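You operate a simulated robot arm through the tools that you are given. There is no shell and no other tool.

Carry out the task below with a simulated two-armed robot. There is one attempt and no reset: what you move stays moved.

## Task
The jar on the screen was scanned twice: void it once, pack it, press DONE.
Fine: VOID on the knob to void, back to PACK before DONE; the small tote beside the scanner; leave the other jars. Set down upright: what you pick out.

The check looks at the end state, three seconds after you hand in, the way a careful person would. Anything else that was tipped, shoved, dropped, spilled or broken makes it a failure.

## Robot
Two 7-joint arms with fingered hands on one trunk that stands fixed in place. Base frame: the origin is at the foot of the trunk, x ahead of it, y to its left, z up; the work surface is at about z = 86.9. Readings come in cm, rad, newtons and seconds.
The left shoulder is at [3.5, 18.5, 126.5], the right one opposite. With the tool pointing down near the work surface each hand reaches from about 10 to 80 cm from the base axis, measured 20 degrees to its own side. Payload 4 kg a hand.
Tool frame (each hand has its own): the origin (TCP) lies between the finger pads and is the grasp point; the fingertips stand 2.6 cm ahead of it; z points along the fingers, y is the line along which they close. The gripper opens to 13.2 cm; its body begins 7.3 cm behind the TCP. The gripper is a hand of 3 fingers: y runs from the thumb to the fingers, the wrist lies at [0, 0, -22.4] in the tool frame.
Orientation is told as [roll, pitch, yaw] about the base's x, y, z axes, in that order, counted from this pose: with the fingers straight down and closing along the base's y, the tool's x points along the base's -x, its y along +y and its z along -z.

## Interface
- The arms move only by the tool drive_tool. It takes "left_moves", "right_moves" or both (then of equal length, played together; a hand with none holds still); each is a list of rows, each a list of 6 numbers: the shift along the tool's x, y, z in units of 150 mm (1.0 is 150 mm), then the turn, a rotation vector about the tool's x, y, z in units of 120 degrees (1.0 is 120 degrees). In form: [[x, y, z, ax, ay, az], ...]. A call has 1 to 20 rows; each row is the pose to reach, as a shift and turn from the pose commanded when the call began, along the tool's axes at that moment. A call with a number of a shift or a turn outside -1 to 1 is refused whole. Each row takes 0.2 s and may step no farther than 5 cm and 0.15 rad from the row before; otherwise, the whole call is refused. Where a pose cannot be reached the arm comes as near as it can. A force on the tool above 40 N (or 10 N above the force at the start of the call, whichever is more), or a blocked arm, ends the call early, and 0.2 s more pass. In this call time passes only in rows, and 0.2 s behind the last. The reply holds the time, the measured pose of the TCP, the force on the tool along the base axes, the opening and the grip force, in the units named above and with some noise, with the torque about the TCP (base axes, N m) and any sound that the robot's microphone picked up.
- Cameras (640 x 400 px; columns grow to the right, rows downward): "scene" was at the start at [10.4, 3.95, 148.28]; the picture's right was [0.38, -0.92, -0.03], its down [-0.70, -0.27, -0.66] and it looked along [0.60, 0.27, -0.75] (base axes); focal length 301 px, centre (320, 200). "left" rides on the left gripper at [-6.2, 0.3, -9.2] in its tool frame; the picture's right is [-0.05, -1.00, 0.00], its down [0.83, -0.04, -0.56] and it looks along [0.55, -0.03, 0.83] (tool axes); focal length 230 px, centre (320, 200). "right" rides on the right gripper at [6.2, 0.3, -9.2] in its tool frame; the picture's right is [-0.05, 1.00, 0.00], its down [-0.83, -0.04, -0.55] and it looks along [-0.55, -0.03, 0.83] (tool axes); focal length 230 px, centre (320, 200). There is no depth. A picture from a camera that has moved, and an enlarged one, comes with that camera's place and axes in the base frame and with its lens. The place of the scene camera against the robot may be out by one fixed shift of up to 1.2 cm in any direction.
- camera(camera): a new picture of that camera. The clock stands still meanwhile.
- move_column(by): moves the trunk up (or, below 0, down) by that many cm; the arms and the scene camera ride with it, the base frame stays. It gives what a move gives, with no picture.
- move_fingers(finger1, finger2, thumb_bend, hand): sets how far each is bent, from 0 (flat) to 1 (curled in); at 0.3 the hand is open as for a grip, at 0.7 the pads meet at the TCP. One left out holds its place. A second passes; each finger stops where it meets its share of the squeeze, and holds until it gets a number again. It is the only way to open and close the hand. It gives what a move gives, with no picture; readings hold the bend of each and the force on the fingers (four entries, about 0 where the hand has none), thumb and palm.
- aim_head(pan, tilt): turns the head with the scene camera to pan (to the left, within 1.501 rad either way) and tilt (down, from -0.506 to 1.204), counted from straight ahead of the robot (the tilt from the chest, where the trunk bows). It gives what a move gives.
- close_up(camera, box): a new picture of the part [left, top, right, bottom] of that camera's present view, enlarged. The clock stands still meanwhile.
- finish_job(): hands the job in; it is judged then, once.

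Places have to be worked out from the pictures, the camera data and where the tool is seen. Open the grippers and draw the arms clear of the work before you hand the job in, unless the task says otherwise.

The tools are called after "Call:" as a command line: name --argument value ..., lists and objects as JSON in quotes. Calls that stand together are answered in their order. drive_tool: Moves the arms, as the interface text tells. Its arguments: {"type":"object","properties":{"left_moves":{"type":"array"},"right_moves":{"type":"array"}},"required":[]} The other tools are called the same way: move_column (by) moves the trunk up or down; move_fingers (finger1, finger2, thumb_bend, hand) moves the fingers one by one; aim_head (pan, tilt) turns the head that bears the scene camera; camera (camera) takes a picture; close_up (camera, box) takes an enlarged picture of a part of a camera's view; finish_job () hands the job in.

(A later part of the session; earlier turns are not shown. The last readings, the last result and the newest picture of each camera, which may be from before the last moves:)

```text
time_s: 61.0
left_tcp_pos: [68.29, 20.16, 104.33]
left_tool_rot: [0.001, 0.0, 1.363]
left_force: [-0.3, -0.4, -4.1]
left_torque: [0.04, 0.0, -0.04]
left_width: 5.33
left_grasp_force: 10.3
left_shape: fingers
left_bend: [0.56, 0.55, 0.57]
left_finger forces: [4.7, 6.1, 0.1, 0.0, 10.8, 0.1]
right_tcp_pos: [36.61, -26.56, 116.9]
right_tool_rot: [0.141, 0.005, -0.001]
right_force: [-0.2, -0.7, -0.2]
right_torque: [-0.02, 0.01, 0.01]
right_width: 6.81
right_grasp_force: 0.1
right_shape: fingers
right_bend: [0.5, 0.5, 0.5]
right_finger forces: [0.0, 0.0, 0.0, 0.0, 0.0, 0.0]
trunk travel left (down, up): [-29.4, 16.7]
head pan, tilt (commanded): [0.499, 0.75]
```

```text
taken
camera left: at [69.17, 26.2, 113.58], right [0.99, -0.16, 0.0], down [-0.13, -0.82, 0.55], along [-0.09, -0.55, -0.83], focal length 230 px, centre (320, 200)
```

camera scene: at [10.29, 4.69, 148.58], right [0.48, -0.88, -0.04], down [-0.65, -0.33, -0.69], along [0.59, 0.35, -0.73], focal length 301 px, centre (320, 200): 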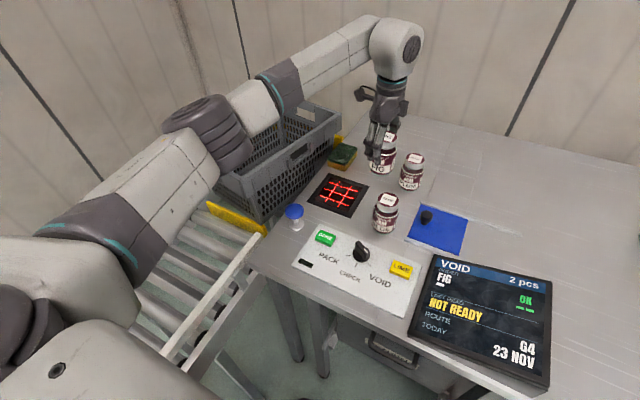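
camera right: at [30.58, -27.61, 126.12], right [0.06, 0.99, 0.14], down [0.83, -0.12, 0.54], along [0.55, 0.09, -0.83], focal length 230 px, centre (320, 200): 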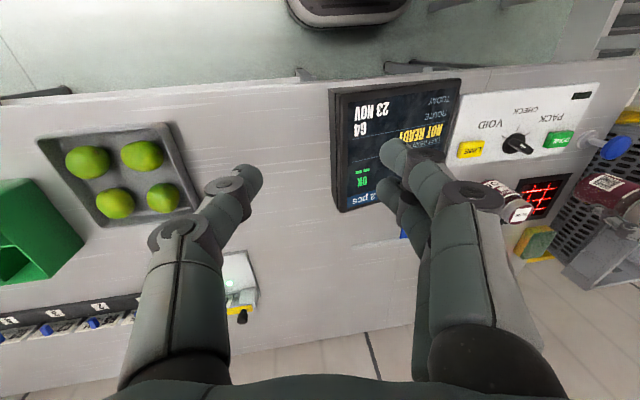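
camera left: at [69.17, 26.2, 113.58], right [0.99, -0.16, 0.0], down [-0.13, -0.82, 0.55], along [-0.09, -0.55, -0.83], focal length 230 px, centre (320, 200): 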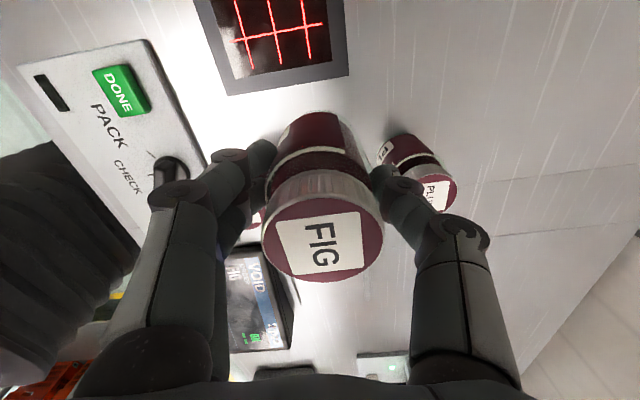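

The tote now seems level again but a bit farther back. I set the jar down at its original spot.

Call:
drive_tool --left_moves '[[0, 0, 0.25, 0, 0, 0], [0, 0, 0.5, 0, 0, 0], [0, 0, 0.65, 0, 0, 0], [0, 0, 0.7, 0, 0, 0]]'

Call:
camera --camera "left"

Call:
close_up --camera "scene" --box '[330, 110, 450, 240]'

```text
time_s: 62.0
left_tcp_pos: [68.14, 20.05, 93.94]
left_tool_rot: [0.001, 0.001, 1.362]
left_force: [-0.9, -0.3, -4.0]
left_torque: [0.04, 0.01, 0.01]
left_width: 5.36
left_grasp_force: 10.9
left_shape: fingers
left_bend: [0.56, 0.55, 0.57]
left_finger forces: [4.6, 6.1, 0.0, 0.0, 10.6, 0.1]
right_tcp_pos: [36.54, -26.52, 117.02]
right_tool_rot: [0.142, 0.005, -0.003]
right_force: [1.0, 0.1, -0.2]
right_torque: [0.01, 0.02, 0.04]
right_width: 6.85
right_grasp_force: 0.0
right_shape: fingers
right_bend: [0.5, 0.5, 0.5]
right_finger forces: [0.0, 0.1, 0.1, 0.0, 0.1, 0.0]
trunk travel left (down, up): [-29.4, 16.7]
head pan, tilt (commanded): [0.499, 0.75]
```

```text
taken
camera left: at [69.17, 26.21, 103.01], right [0.99, -0.16, 0.0], down [-0.13, -0.82, 0.56], along [-0.09, -0.55, -0.83], focal length 230 px, centre (320, 200)
```

left: 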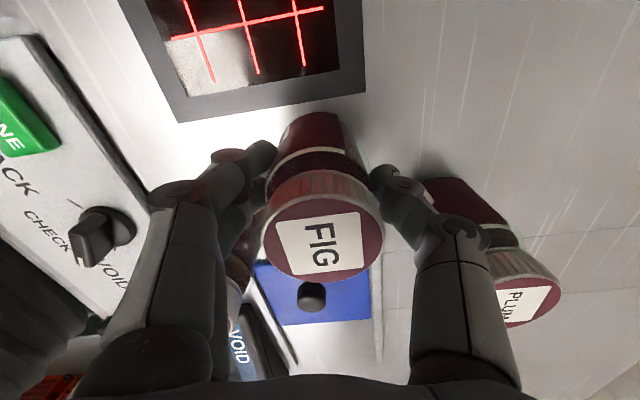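

```text
3.08 times, centred on (390, 175) of scene
camera zoom: at [10.27, 4.77, 148.58], right [0.48, -0.88, -0.04], down [-0.65, -0.33, -0.69], along [0.59, 0.35, -0.73], focal length 927 px, centre (105, 277)
```

zoom: 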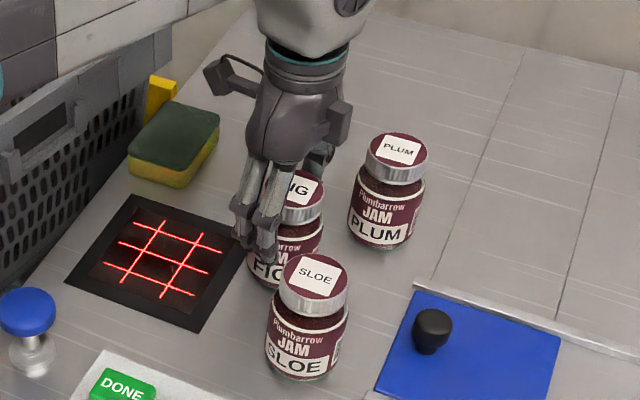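

Not touching yet (about 0.5 cm to go). I lower gently to contact.

Call:
drive_tool --left_moves '[[0, 0, 0.013, 0, 0, 0], [0, 0, 0.026, 0, 0, 0], [0, 0, 0.036, 0, 0, 0]]'

```text
time_s: 62.8
left_tcp_pos: [67.98, 20.17, 93.5]
left_tool_rot: [-0.001, 0.001, 1.361]
left_force: [0.1, 2.2, 3.6]
left_torque: [0.01, -0.1, 0.02]
left_width: 5.31
left_grasp_force: 11.8
left_shape: fingers
left_bend: [0.56, 0.55, 0.57]
left_finger forces: [5.4, 6.7, 0.1, 0.1, 11.1, 0.1]
right_tcp_pos: [36.36, -26.5, 117.06]
right_tool_rot: [0.141, 0.005, -0.004]
right_force: [0.0, 0.1, -0.2]
right_torque: [-0.01, 0.01, -0.01]
right_width: 6.84
right_grasp_force: 0.0
right_shape: fingers
right_bend: [0.5, 0.5, 0.5]
right_finger forces: [0.0, 0.0, 0.0, 0.0, 0.1, 0.0]
trunk travel left (down, up): [-29.4, 16.7]
head pan, tilt (commanded): [0.499, 0.75]
```

Contact on the table (load reversed). I open the hand, then lift clear.

Call:
move_fingers --hand "left" --finger1 0.44 --finger2 0.44 --thumb_bend 0.44

Call:
drive_tool --left_moves '[[0, 0, -0.15, 0, 0, 0], [0, 0, -0.4, 0, 0, 0], [0, 0, -0.7, 0, 0, 0], [0, 0, -1.0, 0, 0, 0]]'

Call:
camera --camera "scene"

Call:
camera --camera "left"

```text
time_s: 63.8
left_tcp_pos: [68.08, 20.11, 93.36]
left_tool_rot: [0.001, -0.002, 1.361]
left_force: [0.3, 0.1, 0.2]
left_torque: [-0.03, 0.02, 0.04]
left_width: 8.73
left_grasp_force: 0.0
left_shape: fingers
left_bend: [0.44, 0.44, 0.44]
left_finger forces: [0.0, 0.0, 0.0, 0.0, 0.0, 0.1]
right_tcp_pos: [36.38, -26.58, 116.93]
right_tool_rot: [0.143, 0.006, -0.005]
right_force: [-0.6, 0.0, 0.2]
right_torque: [0.01, -0.02, 0.02]
right_width: 6.84
right_grasp_force: 0.0
right_shape: fingers
right_bend: [0.5, 0.5, 0.5]
right_finger forces: [0.0, 0.1, 0.0, 0.0, 0.0, 0.0]
trunk travel left (down, up): [-29.4, 16.7]
head pan, tilt (commanded): [0.499, 0.75]
```

```text
time_s: 64.8
left_tcp_pos: [68.21, 20.38, 108.41]
left_tool_rot: [0.0, 0.0, 1.361]
left_force: [-0.2, -0.1, -0.6]
left_torque: [0.05, -0.01, -0.04]
left_width: 8.74
left_grasp_force: 0.1
left_shape: fingers
left_bend: [0.44, 0.44, 0.44]
left_finger forces: [0.1, 0.0, 0.0, 0.0, 0.1, 0.0]
right_tcp_pos: [36.41, -26.59, 116.99]
right_tool_rot: [0.14, 0.004, -0.003]
right_force: [0.1, 0.1, 0.5]
right_torque: [0.01, 0.0, 0.0]
right_width: 6.84
right_grasp_force: 0.1
right_shape: fingers
right_bend: [0.5, 0.5, 0.5]
right_finger forces: [0.0, 0.0, 0.1, 0.1, 0.1, 0.0]
trunk travel left (down, up): [-29.4, 16.7]
head pan, tilt (commanded): [0.499, 0.75]
```

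```text
taken
camera scene: at [10.11, 4.71, 148.59], right [0.48, -0.88, -0.04], down [-0.65, -0.33, -0.69], along [0.59, 0.35, -0.73], focal length 301 px, centre (320, 200)
```

scene: 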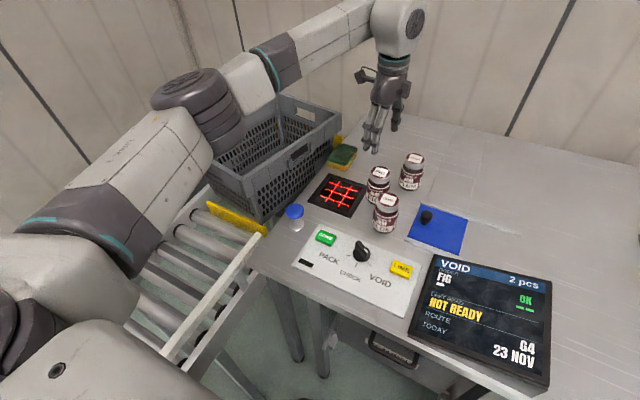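

```text
taken
camera left: at [69.21, 26.43, 117.65], right [0.99, -0.16, 0.0], down [-0.13, -0.82, 0.55], along [-0.09, -0.55, -0.83], focal length 230 px, centre (320, 200)
```

left: 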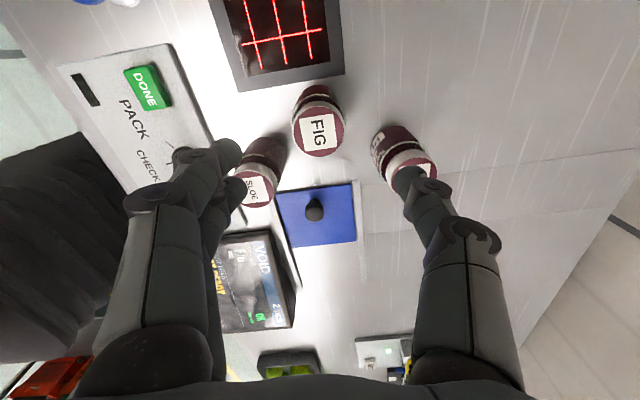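

FIG stands upright at its old place. Now I move the left arm back toward its home position to get a free view of the tote.

Call:
drive_tool --left_moves '[[0, 0.19, -0.1, 0, 0, 0.065], [0, 0.38, -0.2, 0, 0, 0.13], [0, 0.57, -0.3, 0, 0, 0.195], [0, 0.76, -0.4, 0, 0, 0.26], [0, 0.954, -0.4, 0, 0, 0.325]]'

Call:
drive_tool --left_moves '[[0.1, 0.19, 0, 0, 0, 0.065], [0.2, 0.38, -0.05, 0, 0, 0.13], [0.3, 0.57, -0.1, 0, 0, 0.195], [0.4, 0.76, -0.15, 0, 0, 0.26], [0.5, 0.95, -0.2, 0, 0, 0.325]]'

Call:
camera --camera "scene"

Call:
close_up --camera "scene" --box '[160, 70, 360, 260]'

```text
time_s: 66.0
left_tcp_pos: [54.04, 23.11, 114.28]
left_tool_rot: [-0.002, 0.0, 0.677]
left_force: [-0.1, -0.4, -0.4]
left_torque: [0.01, -0.01, 0.0]
left_width: 8.73
left_grasp_force: 0.1
left_shape: fingers
left_bend: [0.44, 0.44, 0.44]
left_finger forces: [0.0, 0.1, 0.0, 0.0, 0.0, 0.0]
right_tcp_pos: [36.53, -26.46, 117.1]
right_tool_rot: [0.141, 0.006, -0.003]
right_force: [-0.6, -0.1, 0.2]
right_torque: [-0.02, 0.0, 0.02]
right_width: 6.83
right_grasp_force: 0.0
right_shape: fingers
right_bend: [0.5, 0.5, 0.5]
right_finger forces: [0.0, 0.0, 0.1, 0.1, 0.1, 0.1]
trunk travel left (down, up): [-29.4, 16.7]
head pan, tilt (commanded): [0.499, 0.75]
```

```text
time_s: 67.2
left_tcp_pos: [39.07, 29.59, 117.33]
left_tool_rot: [0.0, 0.0, -0.003]
left_force: [-0.2, 0.7, 0.6]
left_torque: [0.0, 0.0, -0.01]
left_width: 8.77
left_grasp_force: 0.0
left_shape: fingers
left_bend: [0.44, 0.44, 0.44]
left_finger forces: [0.0, 0.0, 0.0, 0.1, 0.1, 0.0]
right_tcp_pos: [36.44, -26.53, 117.06]
right_tool_rot: [0.14, 0.003, -0.004]
right_force: [-0.7, 0.1, 0.3]
right_torque: [-0.01, -0.03, 0.01]
right_width: 6.87
right_grasp_force: 0.0
right_shape: fingers
right_bend: [0.5, 0.5, 0.5]
right_finger forces: [0.0, 0.0, 0.0, 0.1, 0.0, 0.0]
trunk travel left (down, up): [-29.4, 16.7]
head pan, tilt (commanded): [0.499, 0.75]
```

```text
taken
camera scene: at [10.03, 4.82, 148.6], right [0.48, -0.88, -0.03], down [-0.65, -0.33, -0.69], along [0.59, 0.35, -0.73], focal length 301 px, centre (320, 200)
```

scene: 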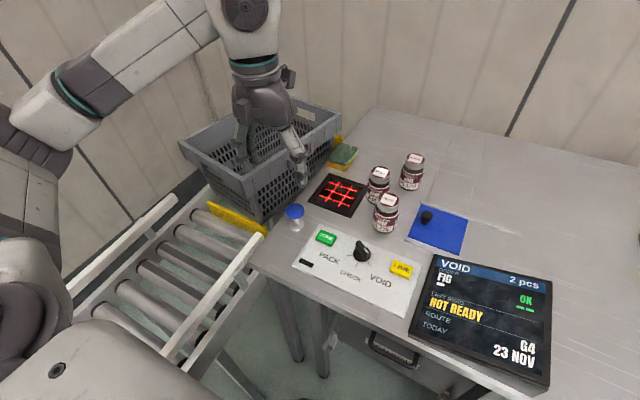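

```text
2.11 times, centred on (260, 165) of scene
camera zoom: at [10.03, 4.82, 148.6], right [0.48, -0.88, -0.03], down [-0.65, -0.33, -0.69], along [0.59, 0.35, -0.73], focal length 634 px, centre (446, 274)
```

zoom: 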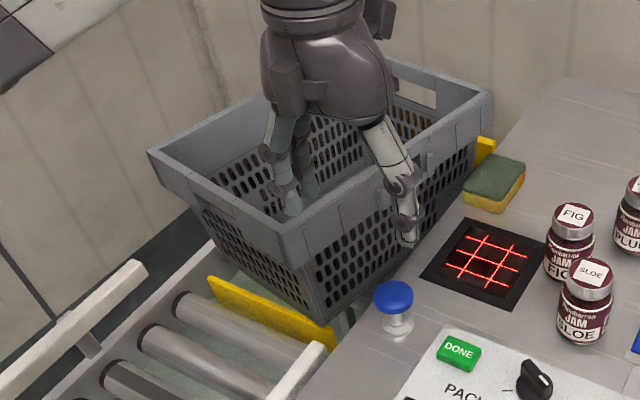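

The tote settled yawed by about 14° clockwise behind the stop. I swing the left camera around to look at it from the right side and see how it sits.

Call:
drive_tool --left_moves '[[-0.0967, 0, -0.01, 0, 0, 0.0667], [-0.1934, 0, -0.02, 0, 0, 0.1334], [-0.29, 0, -0.03, 0, 0, 0.2], [-0.3868, 0, -0.04, 0, 0, 0.2667], [-0.4835, 0, -0.05, 0, 0, 0.3333], [-0.58, 0, -0.06, 0, 0, 0.4], [-0.677, 0, -0.07, 0, 0, 0.4667], [-0.7736, 0, -0.08, 0, 0, 0.5333], [-0.87, 0, -0.09, 0, 0, 0.6], [-0.967, 0, -0.1, 0, 0, 0.6667]]'

Call:
camera --camera "left"

Call:
camera --camera "scene"

```text
time_s: 69.4
left_tcp_pos: [53.87, 29.54, 118.97]
left_tool_rot: [0.001, 0.0, -1.397]
left_force: [-0.5, -0.6, -0.4]
left_torque: [-0.02, 0.0, 0.0]
left_width: 8.72
left_grasp_force: 0.0
left_shape: fingers
left_bend: [0.44, 0.44, 0.44]
left_finger forces: [0.0, 0.0, 0.0, 0.0, 0.0, 0.0]
right_tcp_pos: [36.59, -26.53, 117.02]
right_tool_rot: [0.139, 0.005, -0.003]
right_force: [0.9, 0.1, 0.6]
right_torque: [-0.03, -0.02, 0.02]
right_width: 6.81
right_grasp_force: 0.1
right_shape: fingers
right_bend: [0.5, 0.5, 0.5]
right_finger forces: [0.1, 0.0, 0.0, 0.1, 0.1, 0.0]
trunk travel left (down, up): [-29.4, 16.7]
head pan, tilt (commanded): [0.499, 0.75]
```

```text
taken
camera left: at [55.27, 23.54, 128.15], right [-0.97, -0.22, 0.0], down [-0.18, 0.81, 0.56], along [-0.12, 0.54, -0.83], focal length 230 px, centre (320, 200)
```

left: 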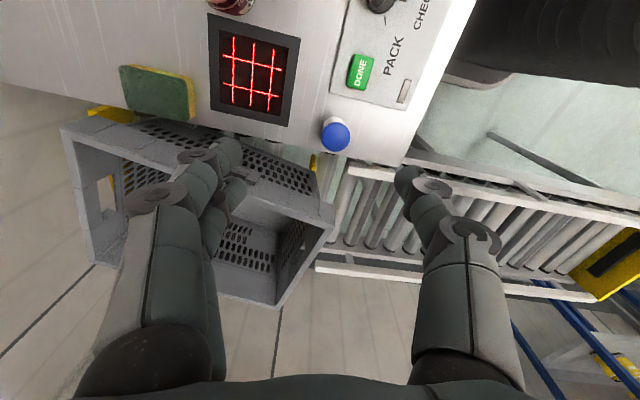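

```text
taken
camera scene: at [10.24, 4.74, 148.58], right [0.48, -0.88, -0.04], down [-0.65, -0.33, -0.69], along [0.59, 0.35, -0.73], focal length 301 px, centre (320, 200)
```

scene: 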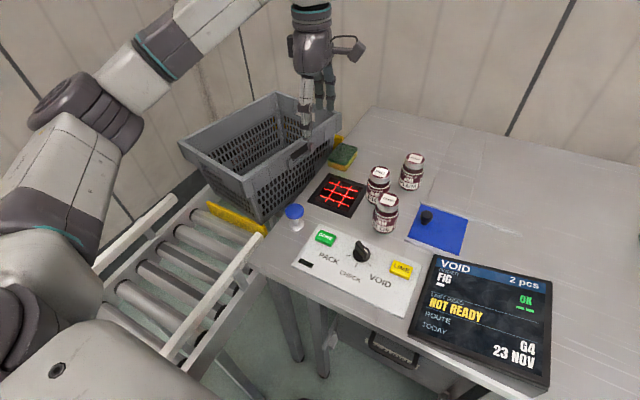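

The tote is yawed about 11° clockwise but sits level behind the stop (rim z ≈ 95, near-right corner about (48.5, 50)). I'll close the left hand, reach inside the front of the tote, and push its right wall toward −y to straighten it. First I move above it.

Call:
move_fingers --hand "left" --finger1 0.68 --finger2 0.68 --thumb_bend 0.68

Call:
drive_tool --left_moves '[[0.218, 0.106, 0.03, 0, 0, 0], [0.436, 0.212, 0.067, 0, 0, 0], [0.655, 0.318, 0.1, 0, 0, 0], [0.873, 0.425, 0.133, 0, 0, 0]]'

Call:
drive_tool --left_moves '[[0.215, 0.073, 0.05, 0, 0, 0], [0.43, 0.147, 0.1, 0, 0, 0], [0.646, 0.22, 0.2, 0, 0, 0], [0.862, 0.294, 0.333, 0, 0, 0]]'

Call:
camera --camera "scene"

Call:
camera --camera "left"

```text
time_s: 70.4
left_tcp_pos: [53.75, 29.54, 119.01]
left_tool_rot: [0.001, -0.001, -1.398]
left_force: [0.0, -0.7, 0.1]
left_torque: [0.01, -0.01, -0.04]
left_width: 1.13
left_grasp_force: 0.1
left_shape: fingers
left_bend: [0.68, 0.68, 0.68]
left_finger forces: [0.0, 0.0, 0.0, 0.1, 0.0, 0.0]
right_tcp_pos: [36.48, -26.55, 116.92]
right_tool_rot: [0.141, 0.004, -0.004]
right_force: [0.3, -0.3, -0.2]
right_torque: [0.02, 0.01, 0.02]
right_width: 6.81
right_grasp_force: 0.1
right_shape: fingers
right_bend: [0.5, 0.5, 0.5]
right_finger forces: [0.1, 0.1, 0.0, 0.1, 0.1, 0.1]
trunk travel left (down, up): [-29.4, 16.7]
head pan, tilt (commanded): [0.499, 0.75]
```

```text
time_s: 71.4
left_tcp_pos: [57.65, 43.66, 116.86]
left_tool_rot: [0.0, 0.0, -1.394]
left_force: [-0.4, -0.5, 0.0]
left_torque: [0.0, -0.02, 0.01]
left_width: 1.15
left_grasp_force: 0.1
left_shape: fingers
left_bend: [0.68, 0.68, 0.68]
left_finger forces: [0.1, 0.1, 0.1, 0.0, 0.0, 0.0]
right_tcp_pos: [36.5, -26.44, 117.11]
right_tool_rot: [0.14, 0.005, -0.004]
right_force: [-1.0, -0.3, -0.6]
right_torque: [0.02, 0.01, 0.0]
right_width: 6.82
right_grasp_force: 0.1
right_shape: fingers
right_bend: [0.5, 0.5, 0.5]
right_finger forces: [0.1, 0.1, 0.0, 0.0, 0.0, 0.1]
trunk travel left (down, up): [-29.4, 16.7]
head pan, tilt (commanded): [0.499, 0.75]
```

```text
time_s: 72.4
left_tcp_pos: [59.11, 52.07, 114.71]
left_tool_rot: [0.0, -0.001, -1.398]
left_force: [-0.3, 0.1, -0.7]
left_torque: [0.01, 0.0, 0.0]
left_width: 1.14
left_grasp_force: 0.0
left_shape: fingers
left_bend: [0.68, 0.68, 0.68]
left_finger forces: [0.1, 0.0, 0.0, 0.0, 0.0, 0.0]
left hand out of reach, approached as far as the arm can: row 3, 4
right_tcp_pos: [36.57, -26.53, 116.97]
right_tool_rot: [0.14, 0.005, -0.004]
right_force: [-0.4, 0.3, -0.2]
right_torque: [0.04, 0.03, -0.01]
right_width: 6.84
right_grasp_force: 0.1
right_shape: fingers
right_bend: [0.5, 0.5, 0.5]
right_finger forces: [0.0, 0.1, 0.0, 0.1, 0.0, 0.0]
trunk travel left (down, up): [-29.4, 16.7]
head pan, tilt (commanded): [0.499, 0.75]
```

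```text
taken
camera scene: at [10.21, 4.76, 148.58], right [0.48, -0.88, -0.04], down [-0.65, -0.33, -0.69], along [0.59, 0.35, -0.73], focal length 301 px, centre (320, 200)
```

scene: 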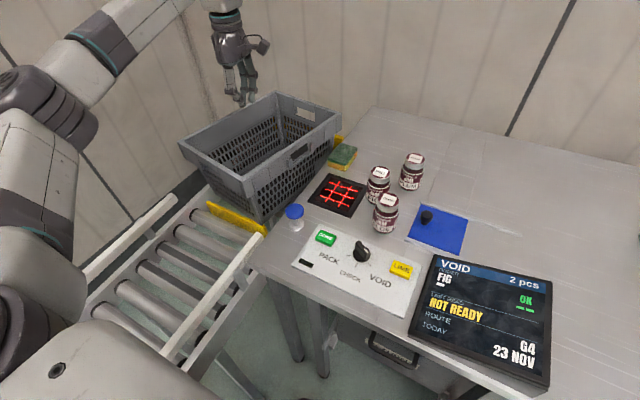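

```text
taken
camera left: at [60.48, 46.02, 123.9], right [-0.97, -0.22, 0.0], down [-0.19, 0.81, 0.56], along [-0.12, 0.54, -0.83], focal length 230 px, centre (320, 200)
```

left: 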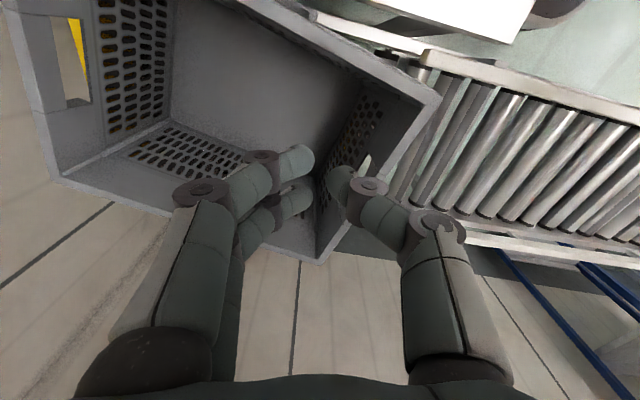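

At this yaw the reach ends here, so I rotate the hand back toward yaw 0, still above the tote.

Call:
drive_tool --left_moves '[[0, 0, 0, 0, 0, -0.0667], [0, 0, 0, 0, 0, -0.1334], [0, 0, 0, 0, 0, -0.2], [0, 0, 0, 0, 0, -0.2667], [0, 0, 0, 0, 0, -0.3333], [0, 0, 0, 0, 0, -0.4], [0, 0, 0, 0, 0, -0.4667], [0, 0, 0, 0, 0, -0.5333], [0, 0, 0, 0, 0, -0.6], [0, 0, 0, 0, 0, -0.6667]]'

Call:
camera --camera "left"

```text
time_s: 74.6
left_tcp_pos: [58.99, 52.17, 114.64]
left_tool_rot: [0.001, 0.0, 0.001]
left_force: [-0.7, -0.2, -0.1]
left_torque: [0.03, -0.01, 0.01]
left_width: 1.15
left_grasp_force: 0.1
left_shape: fingers
left_bend: [0.68, 0.68, 0.68]
left_finger forces: [0.1, 0.0, 0.0, 0.0, 0.0, 0.0]
right_tcp_pos: [36.36, -26.66, 116.91]
right_tool_rot: [0.141, 0.007, -0.004]
right_force: [-0.6, 0.0, 0.0]
right_torque: [-0.01, 0.0, -0.02]
right_width: 6.84
right_grasp_force: 0.1
right_shape: fingers
right_bend: [0.5, 0.5, 0.5]
right_finger forces: [0.1, 0.0, 0.0, 0.1, 0.1, 0.0]
trunk travel left (down, up): [-29.4, 16.7]
head pan, tilt (commanded): [0.499, 0.75]
```

```text
taken
camera left: at [65.23, 52.42, 123.87], right [0.05, -1.0, 0.0], down [-0.83, -0.04, 0.56], along [-0.55, -0.03, -0.83], focal length 230 px, centre (320, 200)
```

left: 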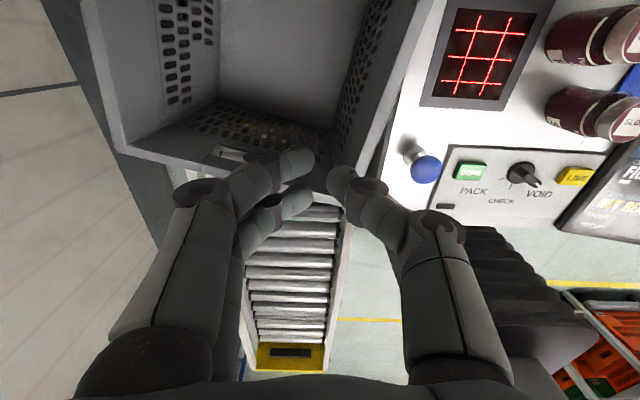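

I shift over the front interior of the tote and descend inside it in two stages.

Call:
drive_tool --left_moves '[[0.033, 0.18, 0, 0, 0, 0], [0.067, 0.353, 0, 0, 0, 0], [0.067, 0.353, 0.3, 0, 0, 0], [0.067, 0.353, 0.6, 0, 0, 0], [0.067, 0.353, 0.85, 0, 0, 0]]'

Call:
camera --camera "scene"

Call:
camera --camera "left"

```text
time_s: 75.8
left_tcp_pos: [58.07, 57.35, 101.9]
left_tool_rot: [0.0, 0.001, 0.0]
left_force: [0.3, 0.1, -0.3]
left_torque: [0.04, 0.03, -0.02]
left_width: 1.15
left_grasp_force: 0.1
left_shape: fingers
left_bend: [0.68, 0.68, 0.68]
left_finger forces: [0.0, 0.0, 0.0, 0.1, 0.0, 0.0]
right_tcp_pos: [36.31, -26.5, 116.98]
right_tool_rot: [0.143, 0.006, -0.003]
right_force: [-0.4, 0.5, -0.1]
right_torque: [-0.01, 0.03, -0.02]
right_width: 6.85
right_grasp_force: 0.0
right_shape: fingers
right_bend: [0.5, 0.5, 0.5]
right_finger forces: [0.0, 0.0, 0.1, 0.1, 0.0, 0.1]
trunk travel left (down, up): [-29.4, 16.7]
head pan, tilt (commanded): [0.499, 0.75]
```

```text
taken
camera scene: at [10.22, 4.81, 148.58], right [0.48, -0.88, -0.04], down [-0.65, -0.33, -0.69], along [0.59, 0.35, -0.73], focal length 301 px, centre (320, 200)
```

scene: 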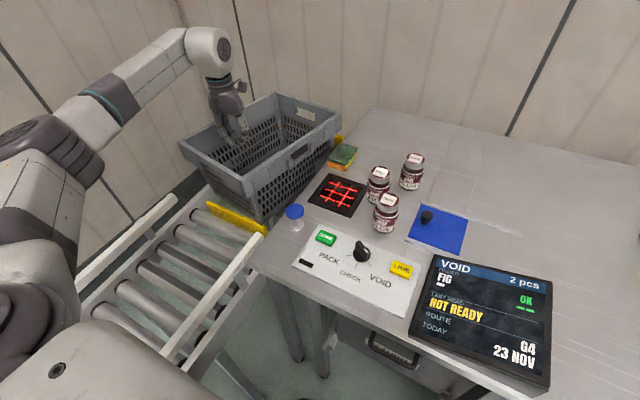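

```text
taken
camera left: at [64.26, 57.71, 111.04], right [0.05, -1.0, 0.0], down [-0.83, -0.04, 0.55], along [-0.55, -0.03, -0.83], focal length 230 px, centre (320, 200)
```

left: 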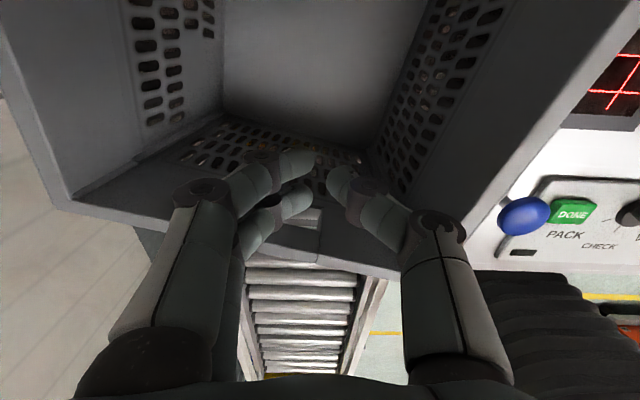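

Inside the tote there's good clearance to the front wall (8 cm). I descend to TCP z ≈ 87.4.

Call:
drive_tool --left_moves '[[0, 0, 0.25, 0, 0, 0], [0, 0, 0.5, 0, 0, 0], [0, 0, 0.75, 0, 0, 0], [0, 0, 0.97, 0, 0, 0]]'

Call:
camera --camera "scene"

Call:
camera --camera "left"

```text
time_s: 76.8
left_tcp_pos: [57.94, 57.48, 87.23]
left_tool_rot: [0.001, 0.001, -0.001]
left_force: [0.4, 0.1, -0.1]
left_torque: [-0.02, 0.01, -0.02]
left_width: 1.11
left_grasp_force: 0.1
left_shape: fingers
left_bend: [0.68, 0.68, 0.68]
left_finger forces: [0.0, 0.0, 0.1, 0.1, 0.0, 0.1]
right_tcp_pos: [36.55, -26.61, 117.01]
right_tool_rot: [0.142, 0.006, -0.004]
right_force: [-0.3, 0.2, 0.9]
right_torque: [0.04, -0.03, 0.01]
right_width: 6.83
right_grasp_force: 0.0
right_shape: fingers
right_bend: [0.5, 0.5, 0.5]
right_finger forces: [0.0, 0.1, 0.0, 0.0, 0.0, 0.1]
trunk travel left (down, up): [-29.4, 16.7]
head pan, tilt (commanded): [0.499, 0.75]
```

```text
taken
camera scene: at [10.25, 4.83, 148.58], right [0.48, -0.88, -0.04], down [-0.65, -0.33, -0.68], along [0.59, 0.35, -0.73], focal length 301 px, centre (320, 200)
```

scene: 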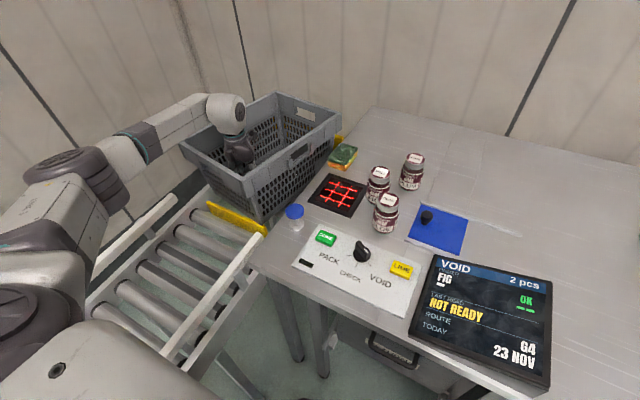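

```text
taken
camera left: at [64.15, 57.81, 96.37], right [0.05, -1.0, 0.0], down [-0.83, -0.04, 0.56], along [-0.55, -0.03, -0.83], focal length 230 px, centre (320, 200)
```

left: 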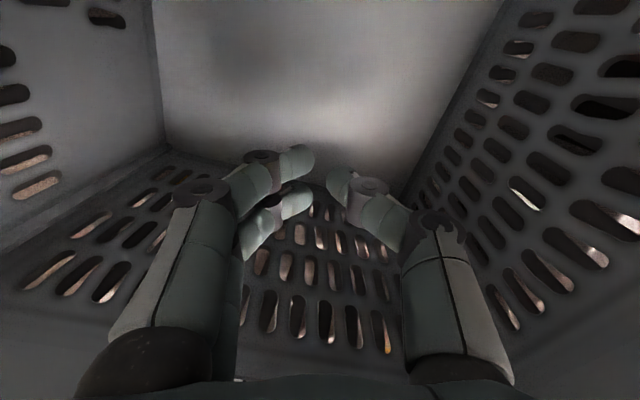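

I begin pushing the right wall toward −y in small steps, watching the force.

Call:
drive_tool --left_moves '[[0, -0.05, 0, 0, 0, 0], [0, -0.1, 0, 0, 0, 0], [0, -0.15, 0, 0, 0, 0], [0, -0.2, 0, 0, 0, 0]]'

Call:
camera --camera "left"

Call:
camera --camera "scene"

```text
time_s: 77.8
left_tcp_pos: [57.96, 54.42, 87.33]
left_tool_rot: [0.001, 0.0, 0.0]
left_force: [-0.5, -0.6, 0.1]
left_torque: [-0.02, 0.01, 0.02]
left_width: 1.11
left_grasp_force: 0.2
left_shape: fingers
left_bend: [0.68, 0.68, 0.68]
left_finger forces: [0.0, 0.0, 0.1, 0.0, 0.0, 0.0]
right_tcp_pos: [36.58, -26.67, 116.92]
right_tool_rot: [0.142, 0.005, -0.004]
right_force: [-0.3, -0.5, 0.3]
right_torque: [0.0, -0.01, 0.0]
right_width: 6.84
right_grasp_force: 0.0
right_shape: fingers
right_bend: [0.5, 0.5, 0.5]
right_finger forces: [0.0, 0.0, 0.0, 0.0, 0.1, 0.0]
trunk travel left (down, up): [-29.4, 16.7]
head pan, tilt (commanded): [0.499, 0.75]
```

```text
taken
camera left: at [64.13, 54.72, 96.58], right [0.05, -1.0, 0.0], down [-0.83, -0.04, 0.56], along [-0.55, -0.03, -0.83], focal length 230 px, centre (320, 200)
```

left: 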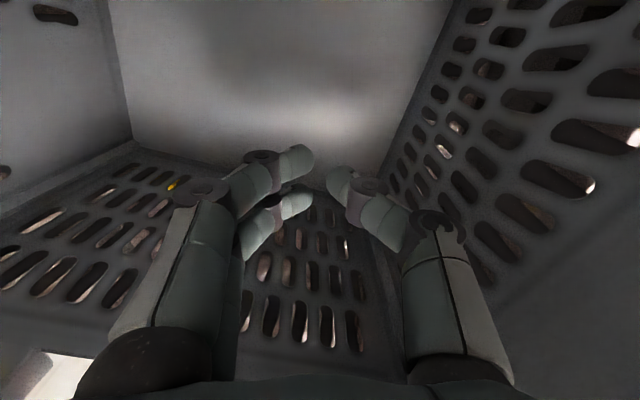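

```text
taken
camera scene: at [10.2, 4.76, 148.58], right [0.48, -0.88, -0.04], down [-0.65, -0.33, -0.69], along [0.59, 0.35, -0.73], focal length 301 px, centre (320, 200)
```

scene: 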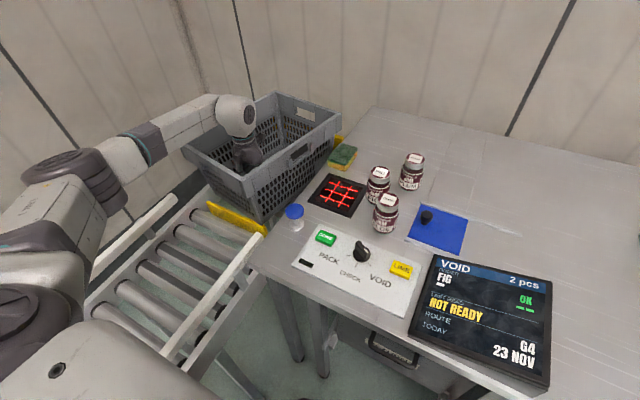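

No contact yet; I continue.

Call:
drive_tool --left_moves '[[0, -0.05, 0, 0, 0, 0], [0, -0.1, 0, 0, 0, 0], [0, -0.15, 0, 0, 0, 0], [0, -0.2, 0, 0, 0, 0]]'

Call:
camera --camera "scene"

Call:
camera --camera "left"

```text
time_s: 78.8
left_tcp_pos: [57.84, 51.39, 87.33]
left_tool_rot: [0.0, -0.002, 0.001]
left_force: [0.2, 1.3, 0.5]
left_torque: [-0.11, 0.01, -0.05]
left_width: 1.08
left_grasp_force: 1.6
left_shape: fingers
left_bend: [0.68, 0.68, 0.68]
left_finger forces: [0.0, 0.1, 0.1, 0.0, 2.4, 0.0]
right_tcp_pos: [36.46, -26.6, 117.09]
right_tool_rot: [0.142, 0.006, -0.005]
right_force: [-0.9, -0.6, -0.2]
right_torque: [-0.01, -0.01, 0.02]
right_width: 6.84
right_grasp_force: 0.1
right_shape: fingers
right_bend: [0.5, 0.5, 0.5]
right_finger forces: [0.0, 0.1, 0.0, 0.0, 0.0, 0.0]
trunk travel left (down, up): [-29.4, 16.7]
head pan, tilt (commanded): [0.499, 0.75]
```

```text
taken
camera scene: at [10.18, 4.77, 148.58], right [0.48, -0.88, -0.04], down [-0.65, -0.33, -0.69], along [0.59, 0.35, -0.73], focal length 301 px, centre (320, 200)
```

scene: 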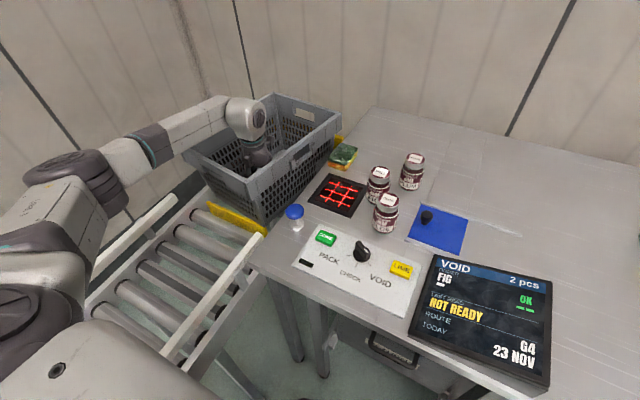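

```text
taken
camera left: at [64.12, 51.71, 96.52], right [0.05, -1.0, 0.0], down [-0.83, -0.04, 0.56], along [-0.55, -0.03, -0.83], focal length 230 px, centre (320, 200)
```

left: 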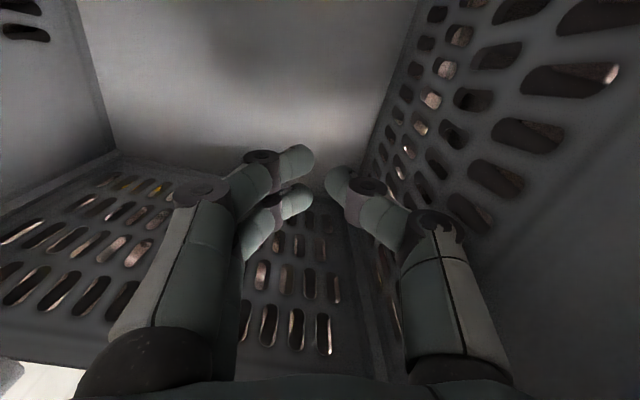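

Contact (2 N on the thumb). I keep pushing gently.

Call:
drive_tool --left_moves '[[0, -0.04, 0, 0, 0, 0], [0, -0.08, 0, 0, 0, 0], [0, -0.12, 0, 0, 0, 0], [0, -0.16, 0, 0, 0, 0]]'

Call:
camera --camera "scene"

Call:
close_up --camera "scene" --box '[160, 70, 360, 260]'

```text
time_s: 79.8
left_tcp_pos: [58.03, 48.94, 87.37]
left_tool_rot: [0.001, 0.0, 0.001]
left_force: [-0.2, 0.8, 1.0]
left_torque: [-0.05, -0.01, 0.02]
left_width: 1.1
left_grasp_force: 0.7
left_shape: fingers
left_bend: [0.68, 0.68, 0.68]
left_finger forces: [0.1, 0.1, 0.0, 0.0, 0.8, 0.0]
right_tcp_pos: [36.46, -26.55, 117.07]
right_tool_rot: [0.14, 0.006, -0.004]
right_force: [-1.2, -0.1, 0.8]
right_torque: [0.03, 0.01, 0.04]
right_width: 6.82
right_grasp_force: 0.1
right_shape: fingers
right_bend: [0.5, 0.5, 0.5]
right_finger forces: [0.0, 0.1, 0.0, 0.0, 0.0, 0.0]
trunk travel left (down, up): [-29.4, 16.7]
head pan, tilt (commanded): [0.499, 0.75]
```

```text
taken
camera scene: at [10.2, 4.74, 148.58], right [0.48, -0.88, -0.04], down [-0.65, -0.33, -0.69], along [0.59, 0.35, -0.73], focal length 301 px, centre (320, 200)
```

scene: 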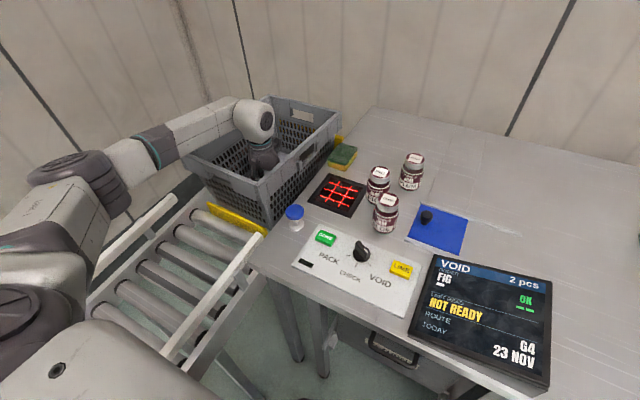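

```text
2.11 times, centred on (260, 165) of scene
camera zoom: at [10.2, 4.74, 148.58], right [0.48, -0.88, -0.04], down [-0.65, -0.33, -0.69], along [0.59, 0.35, -0.73], focal length 634 px, centre (446, 274)
```

zoom: 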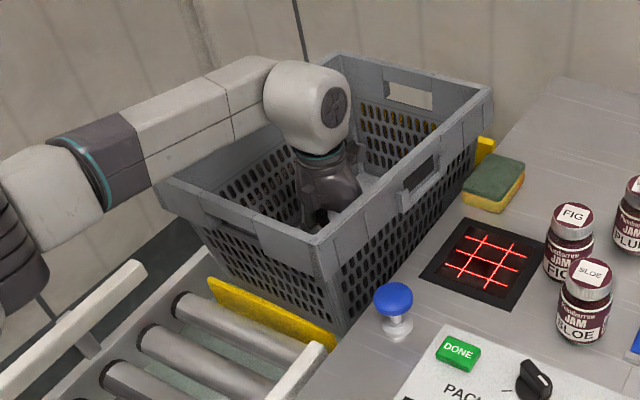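

The front has swung back: its near-right corner is now about (50.6, 46.6), but the far end still needs about 4 cm toward +y. I lift the hand out and will pinch the right rim mid-length to rotate it the rest.

Call:
drive_tool --left_moves '[[0, 0.1, 0, 0, 0, 0], [0, 0.13, -0.25, 0, 0, 0], [0, 0.13, -0.55, 0, 0, 0], [0, 0.13, -0.85, 0, 0, 0], [0, 0.13, -1.0, 0, 0, 0]]'

Call:
move_fingers --hand "left" --finger1 0.48 --finger2 0.48 --thumb_bend 0.48

Call:
camera --camera "left"

Call:
camera --camera "scene"

```text
time_s: 81.0
left_tcp_pos: [58.07, 50.96, 102.4]
left_tool_rot: [0.001, 0.001, 0.001]
left_force: [0.0, 0.1, -0.4]
left_torque: [-0.01, -0.05, 0.02]
left_width: 1.15
left_grasp_force: 0.1
left_shape: fingers
left_bend: [0.68, 0.68, 0.68]
left_finger forces: [0.1, 0.0, 0.0, 0.0, 0.0, 0.0]
right_tcp_pos: [36.37, -26.61, 117.05]
right_tool_rot: [0.14, 0.006, -0.003]
right_force: [0.5, -0.3, 0.1]
right_torque: [0.03, -0.01, 0.02]
right_width: 6.82
right_grasp_force: 0.1
right_shape: fingers
right_bend: [0.5, 0.5, 0.5]
right_finger forces: [0.1, 0.0, 0.0, 0.0, 0.0, 0.1]
trunk travel left (down, up): [-29.4, 16.7]
head pan, tilt (commanded): [0.499, 0.75]
```

```text
time_s: 82.0
left_tcp_pos: [58.08, 50.85, 102.37]
left_tool_rot: [-0.002, 0.0, 0.001]
left_force: [1.1, -0.8, 0.5]
left_torque: [0.02, -0.02, 0.0]
left_width: 7.41
left_grasp_force: 0.1
left_shape: fingers
left_bend: [0.48, 0.48, 0.48]
left_finger forces: [0.0, 0.0, 0.0, 0.0, 0.0, 0.0]
right_tcp_pos: [36.56, -26.51, 117.11]
right_tool_rot: [0.14, 0.005, -0.003]
right_force: [0.1, 0.2, -0.6]
right_torque: [-0.02, 0.01, 0.02]
right_width: 6.82
right_grasp_force: 0.1
right_shape: fingers
right_bend: [0.5, 0.5, 0.5]
right_finger forces: [0.1, 0.1, 0.1, 0.0, 0.1, 0.0]
trunk travel left (down, up): [-29.4, 16.7]
head pan, tilt (commanded): [0.499, 0.75]
```

```text
taken
camera left: at [64.27, 51.15, 111.57], right [0.05, -1.0, 0.0], down [-0.83, -0.04, 0.56], along [-0.55, -0.03, -0.83], focal length 230 px, centre (320, 200)
```

left: 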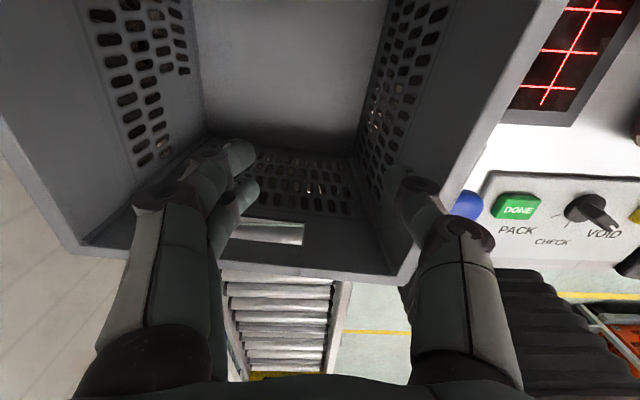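

```text
taken
camera scene: at [10.18, 4.77, 148.58], right [0.48, -0.88, -0.04], down [-0.65, -0.33, -0.69], along [0.59, 0.35, -0.73], focal length 301 px, centre (320, 200)
```

scene: 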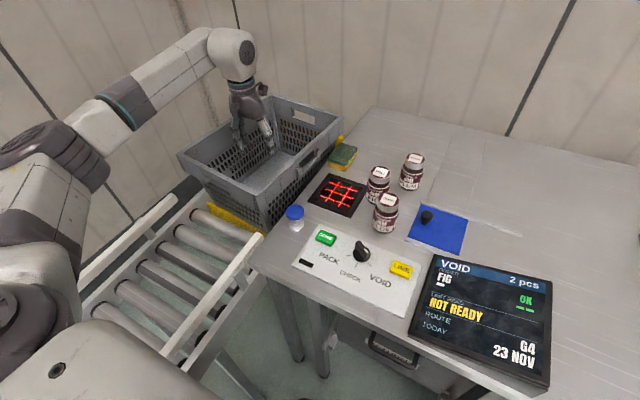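

The tote has rolled down against the stop again. I zoom in to measure its pose.

Call:
close_up --camera "scene" --box '[160, 70, 360, 260]'

Call:
close_up --camera "left" --box '[40, 150, 480, 330]'

```text
2.11 times, centred on (260, 165) of scene
camera zoom: at [10.18, 4.77, 148.58], right [0.48, -0.88, -0.04], down [-0.65, -0.33, -0.69], along [0.59, 0.35, -0.73], focal length 634 px, centre (446, 274)
```

zoom: 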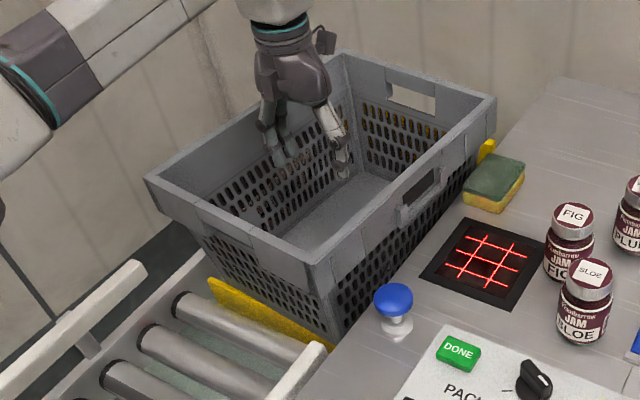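

```text
1.45 times, centred on (260, 240) of left
camera zoom: at [64.27, 51.15, 111.57], right [0.05, -1.0, 0.0], down [-0.83, -0.04, 0.56], along [-0.55, -0.03, -0.83], focal length 335 px, centre (407, 142)
```

zoom: 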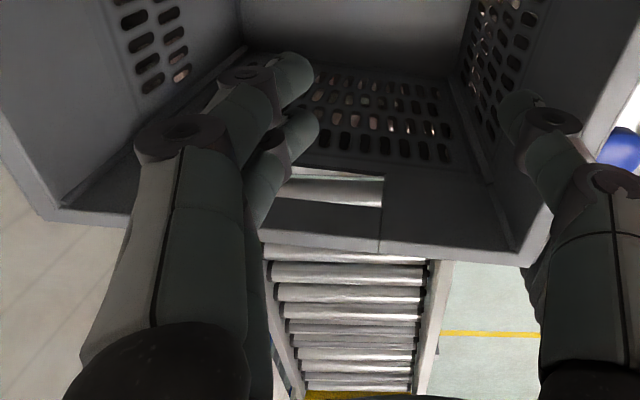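

The tote is back against the stop but still yawed about −5° (far end too close to the table). I straddle the right rim at mid-length, thumb outside, to slide the tote toward +y.

Call:
drive_tool --left_moves '[[-0.2, -0.15, -0.1, 0, 0, 0], [-0.43, -0.33, -0.1, 0, 0, 0], [-0.66, -0.513, -0.1, 0, 0, 0]]'

Call:
camera --camera "left"

Call:
camera --camera "scene"

```text
time_s: 82.8
left_tcp_pos: [68.0, 43.03, 103.88]
left_tool_rot: [0.001, -0.002, 0.001]
left_force: [-0.2, -0.1, -0.2]
left_torque: [0.0, -0.01, 0.01]
left_width: 7.4
left_grasp_force: 0.1
left_shape: fingers
left_bend: [0.48, 0.48, 0.48]
left_finger forces: [0.0, 0.1, 0.0, 0.1, 0.0, 0.0]
right_tcp_pos: [36.62, -26.72, 116.92]
right_tool_rot: [0.143, 0.008, -0.004]
right_force: [0.3, 0.8, -0.1]
right_torque: [0.05, -0.02, -0.02]
right_width: 6.81
right_grasp_force: 0.0
right_shape: fingers
right_bend: [0.5, 0.5, 0.5]
right_finger forces: [0.1, 0.0, 0.1, 0.1, 0.0, 0.0]
trunk travel left (down, up): [-29.4, 16.7]
head pan, tilt (commanded): [0.499, 0.75]
```

```text
taken
camera left: at [74.19, 43.34, 113.1], right [0.05, -1.0, 0.0], down [-0.83, -0.04, 0.56], along [-0.55, -0.03, -0.83], focal length 230 px, centre (320, 200)
```

left: 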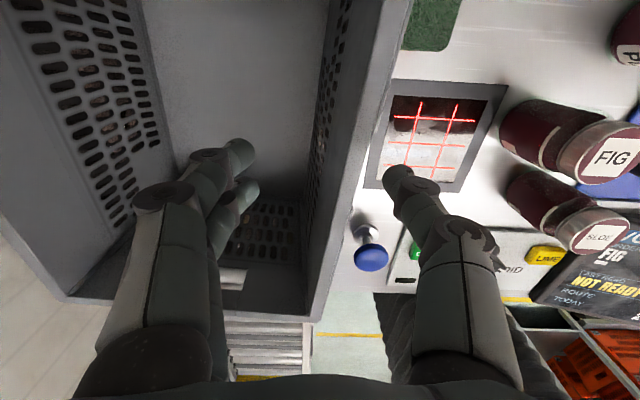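

```text
taken
camera scene: at [10.31, 4.61, 148.58], right [0.48, -0.88, -0.04], down [-0.65, -0.33, -0.69], along [0.59, 0.35, -0.73], focal length 301 px, centre (320, 200)
```

scene: 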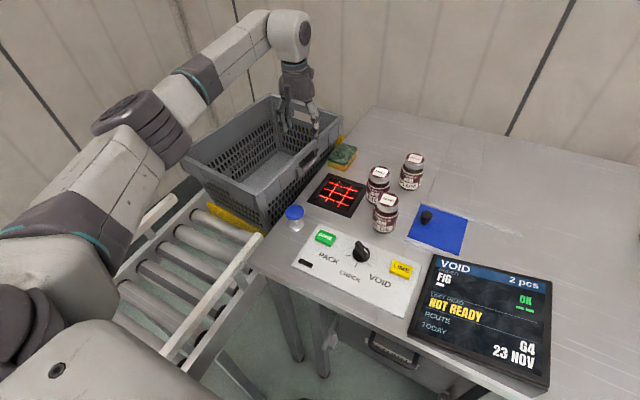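

The rim's outer edge is near y ≈ 39 here, so I shift 2.3 cm toward −y before descending, so the thumb passes outside it.

Call:
drive_tool --left_moves '[[0, -0.153, 0, 0, 0, 0], [0, -0.153, 0.2, 0, 0, 0]]'

Call:
camera --camera "left"

Call:
close_up --camera "scene" --box '[240, 60, 380, 210]'

```text
time_s: 83.4
left_tcp_pos: [67.68, 41.06, 100.93]
left_tool_rot: [0.001, 0.003, 0.001]
left_force: [-0.1, 0.5, -0.6]
left_torque: [0.0, 0.0, 0.01]
left_width: 7.4
left_grasp_force: 0.1
left_shape: fingers
left_bend: [0.48, 0.48, 0.48]
left_finger forces: [0.0, 0.0, 0.0, 0.0, 0.0, 0.0]
right_tcp_pos: [36.59, -26.42, 116.93]
right_tool_rot: [0.139, 0.004, -0.003]
right_force: [-0.1, 1.2, -0.2]
right_torque: [-0.04, 0.02, 0.0]
right_width: 6.84
right_grasp_force: 0.1
right_shape: fingers
right_bend: [0.5, 0.5, 0.5]
right_finger forces: [0.1, 0.0, 0.1, 0.1, 0.0, 0.0]
trunk travel left (down, up): [-29.4, 16.7]
head pan, tilt (commanded): [0.499, 0.75]
```

```text
taken
camera left: at [73.98, 41.31, 110.06], right [0.05, -1.0, 0.0], down [-0.83, -0.04, 0.56], along [-0.56, -0.03, -0.83], focal length 230 px, centre (320, 200)
```

left: 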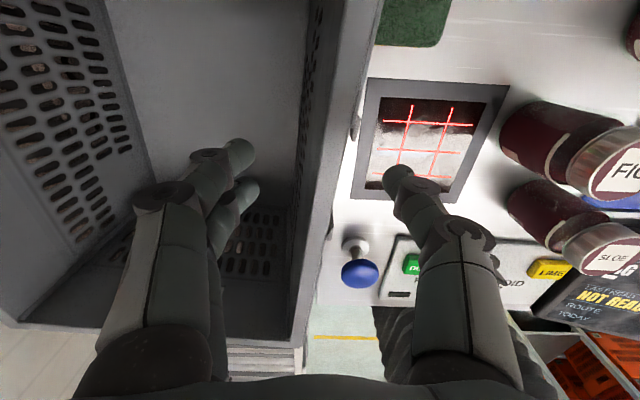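

```text
2.67 times, centred on (310, 135) of scene
camera zoom: at [10.28, 4.81, 148.57], right [0.48, -0.88, -0.04], down [-0.65, -0.33, -0.68], along [0.59, 0.35, -0.73], focal length 803 px, centre (347, 373)
```

zoom: 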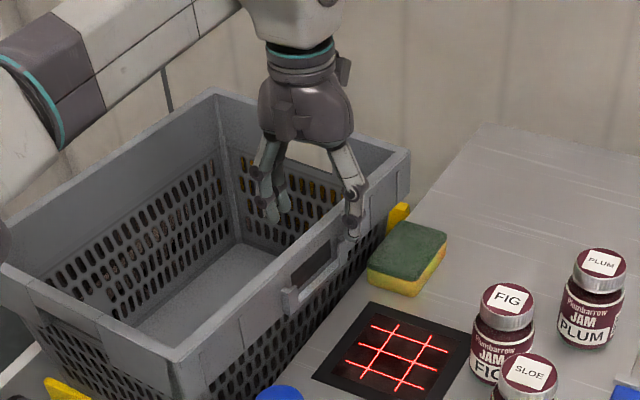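

The thumb is about 1.3 cm outside the rim edge. I descend to straddle the rim.

Call:
drive_tool --left_moves '[[0, -0.01, 0.16, 0, 0, 0], [0, -0.01, 0.32, 0, 0, 0], [0, -0.01, 0.46, 0, 0, 0]]'

Call:
camera --camera "left"

Call:
close_up --camera "scene" --box '[240, 60, 380, 210]'

```text
time_s: 84.2
left_tcp_pos: [67.86, 40.82, 94.09]
left_tool_rot: [0.0, 0.0, -0.001]
left_force: [0.3, -0.3, 0.4]
left_torque: [-0.01, 0.0, 0.01]
left_width: 7.39
left_grasp_force: 0.0
left_shape: fingers
left_bend: [0.48, 0.48, 0.48]
left_finger forces: [0.0, 0.0, 0.0, 0.1, 0.1, 0.1]
right_tcp_pos: [36.5, -26.59, 117.02]
right_tool_rot: [0.143, 0.006, -0.004]
right_force: [0.3, 0.1, 0.9]
right_torque: [0.0, -0.01, -0.01]
right_width: 6.82
right_grasp_force: 0.1
right_shape: fingers
right_bend: [0.5, 0.5, 0.5]
right_finger forces: [0.0, 0.1, 0.0, 0.0, 0.0, 0.0]
trunk travel left (down, up): [-29.4, 16.7]
head pan, tilt (commanded): [0.499, 0.75]
```

```text
taken
camera left: at [73.98, 41.04, 103.19], right [0.05, -1.0, 0.0], down [-0.83, -0.04, 0.56], along [-0.55, -0.03, -0.83], focal length 230 px, centre (320, 200)
```

left: 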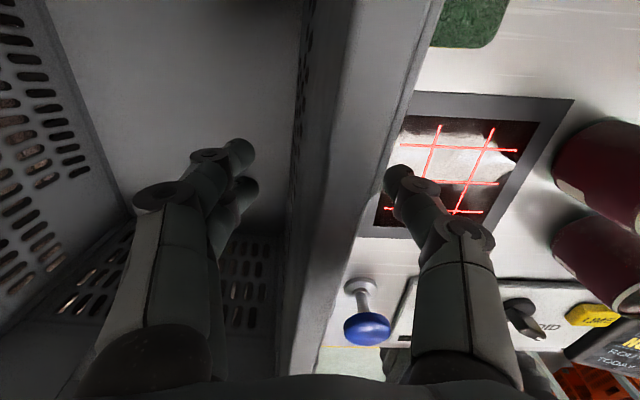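

```text
2.67 times, centred on (310, 135) of scene
camera zoom: at [10.19, 4.77, 148.58], right [0.48, -0.88, -0.04], down [-0.65, -0.33, -0.69], along [0.59, 0.35, -0.73], focal length 803 px, centre (347, 373)
```

zoom: 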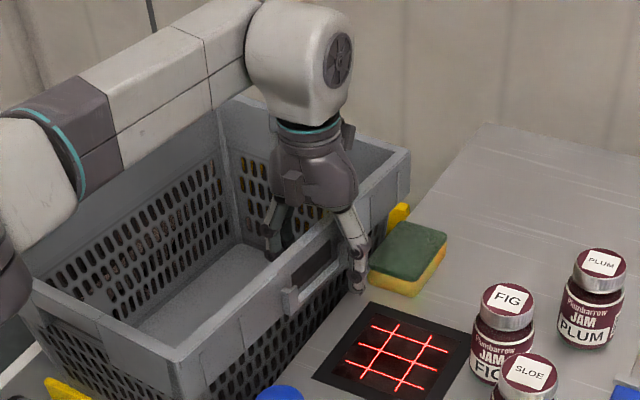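

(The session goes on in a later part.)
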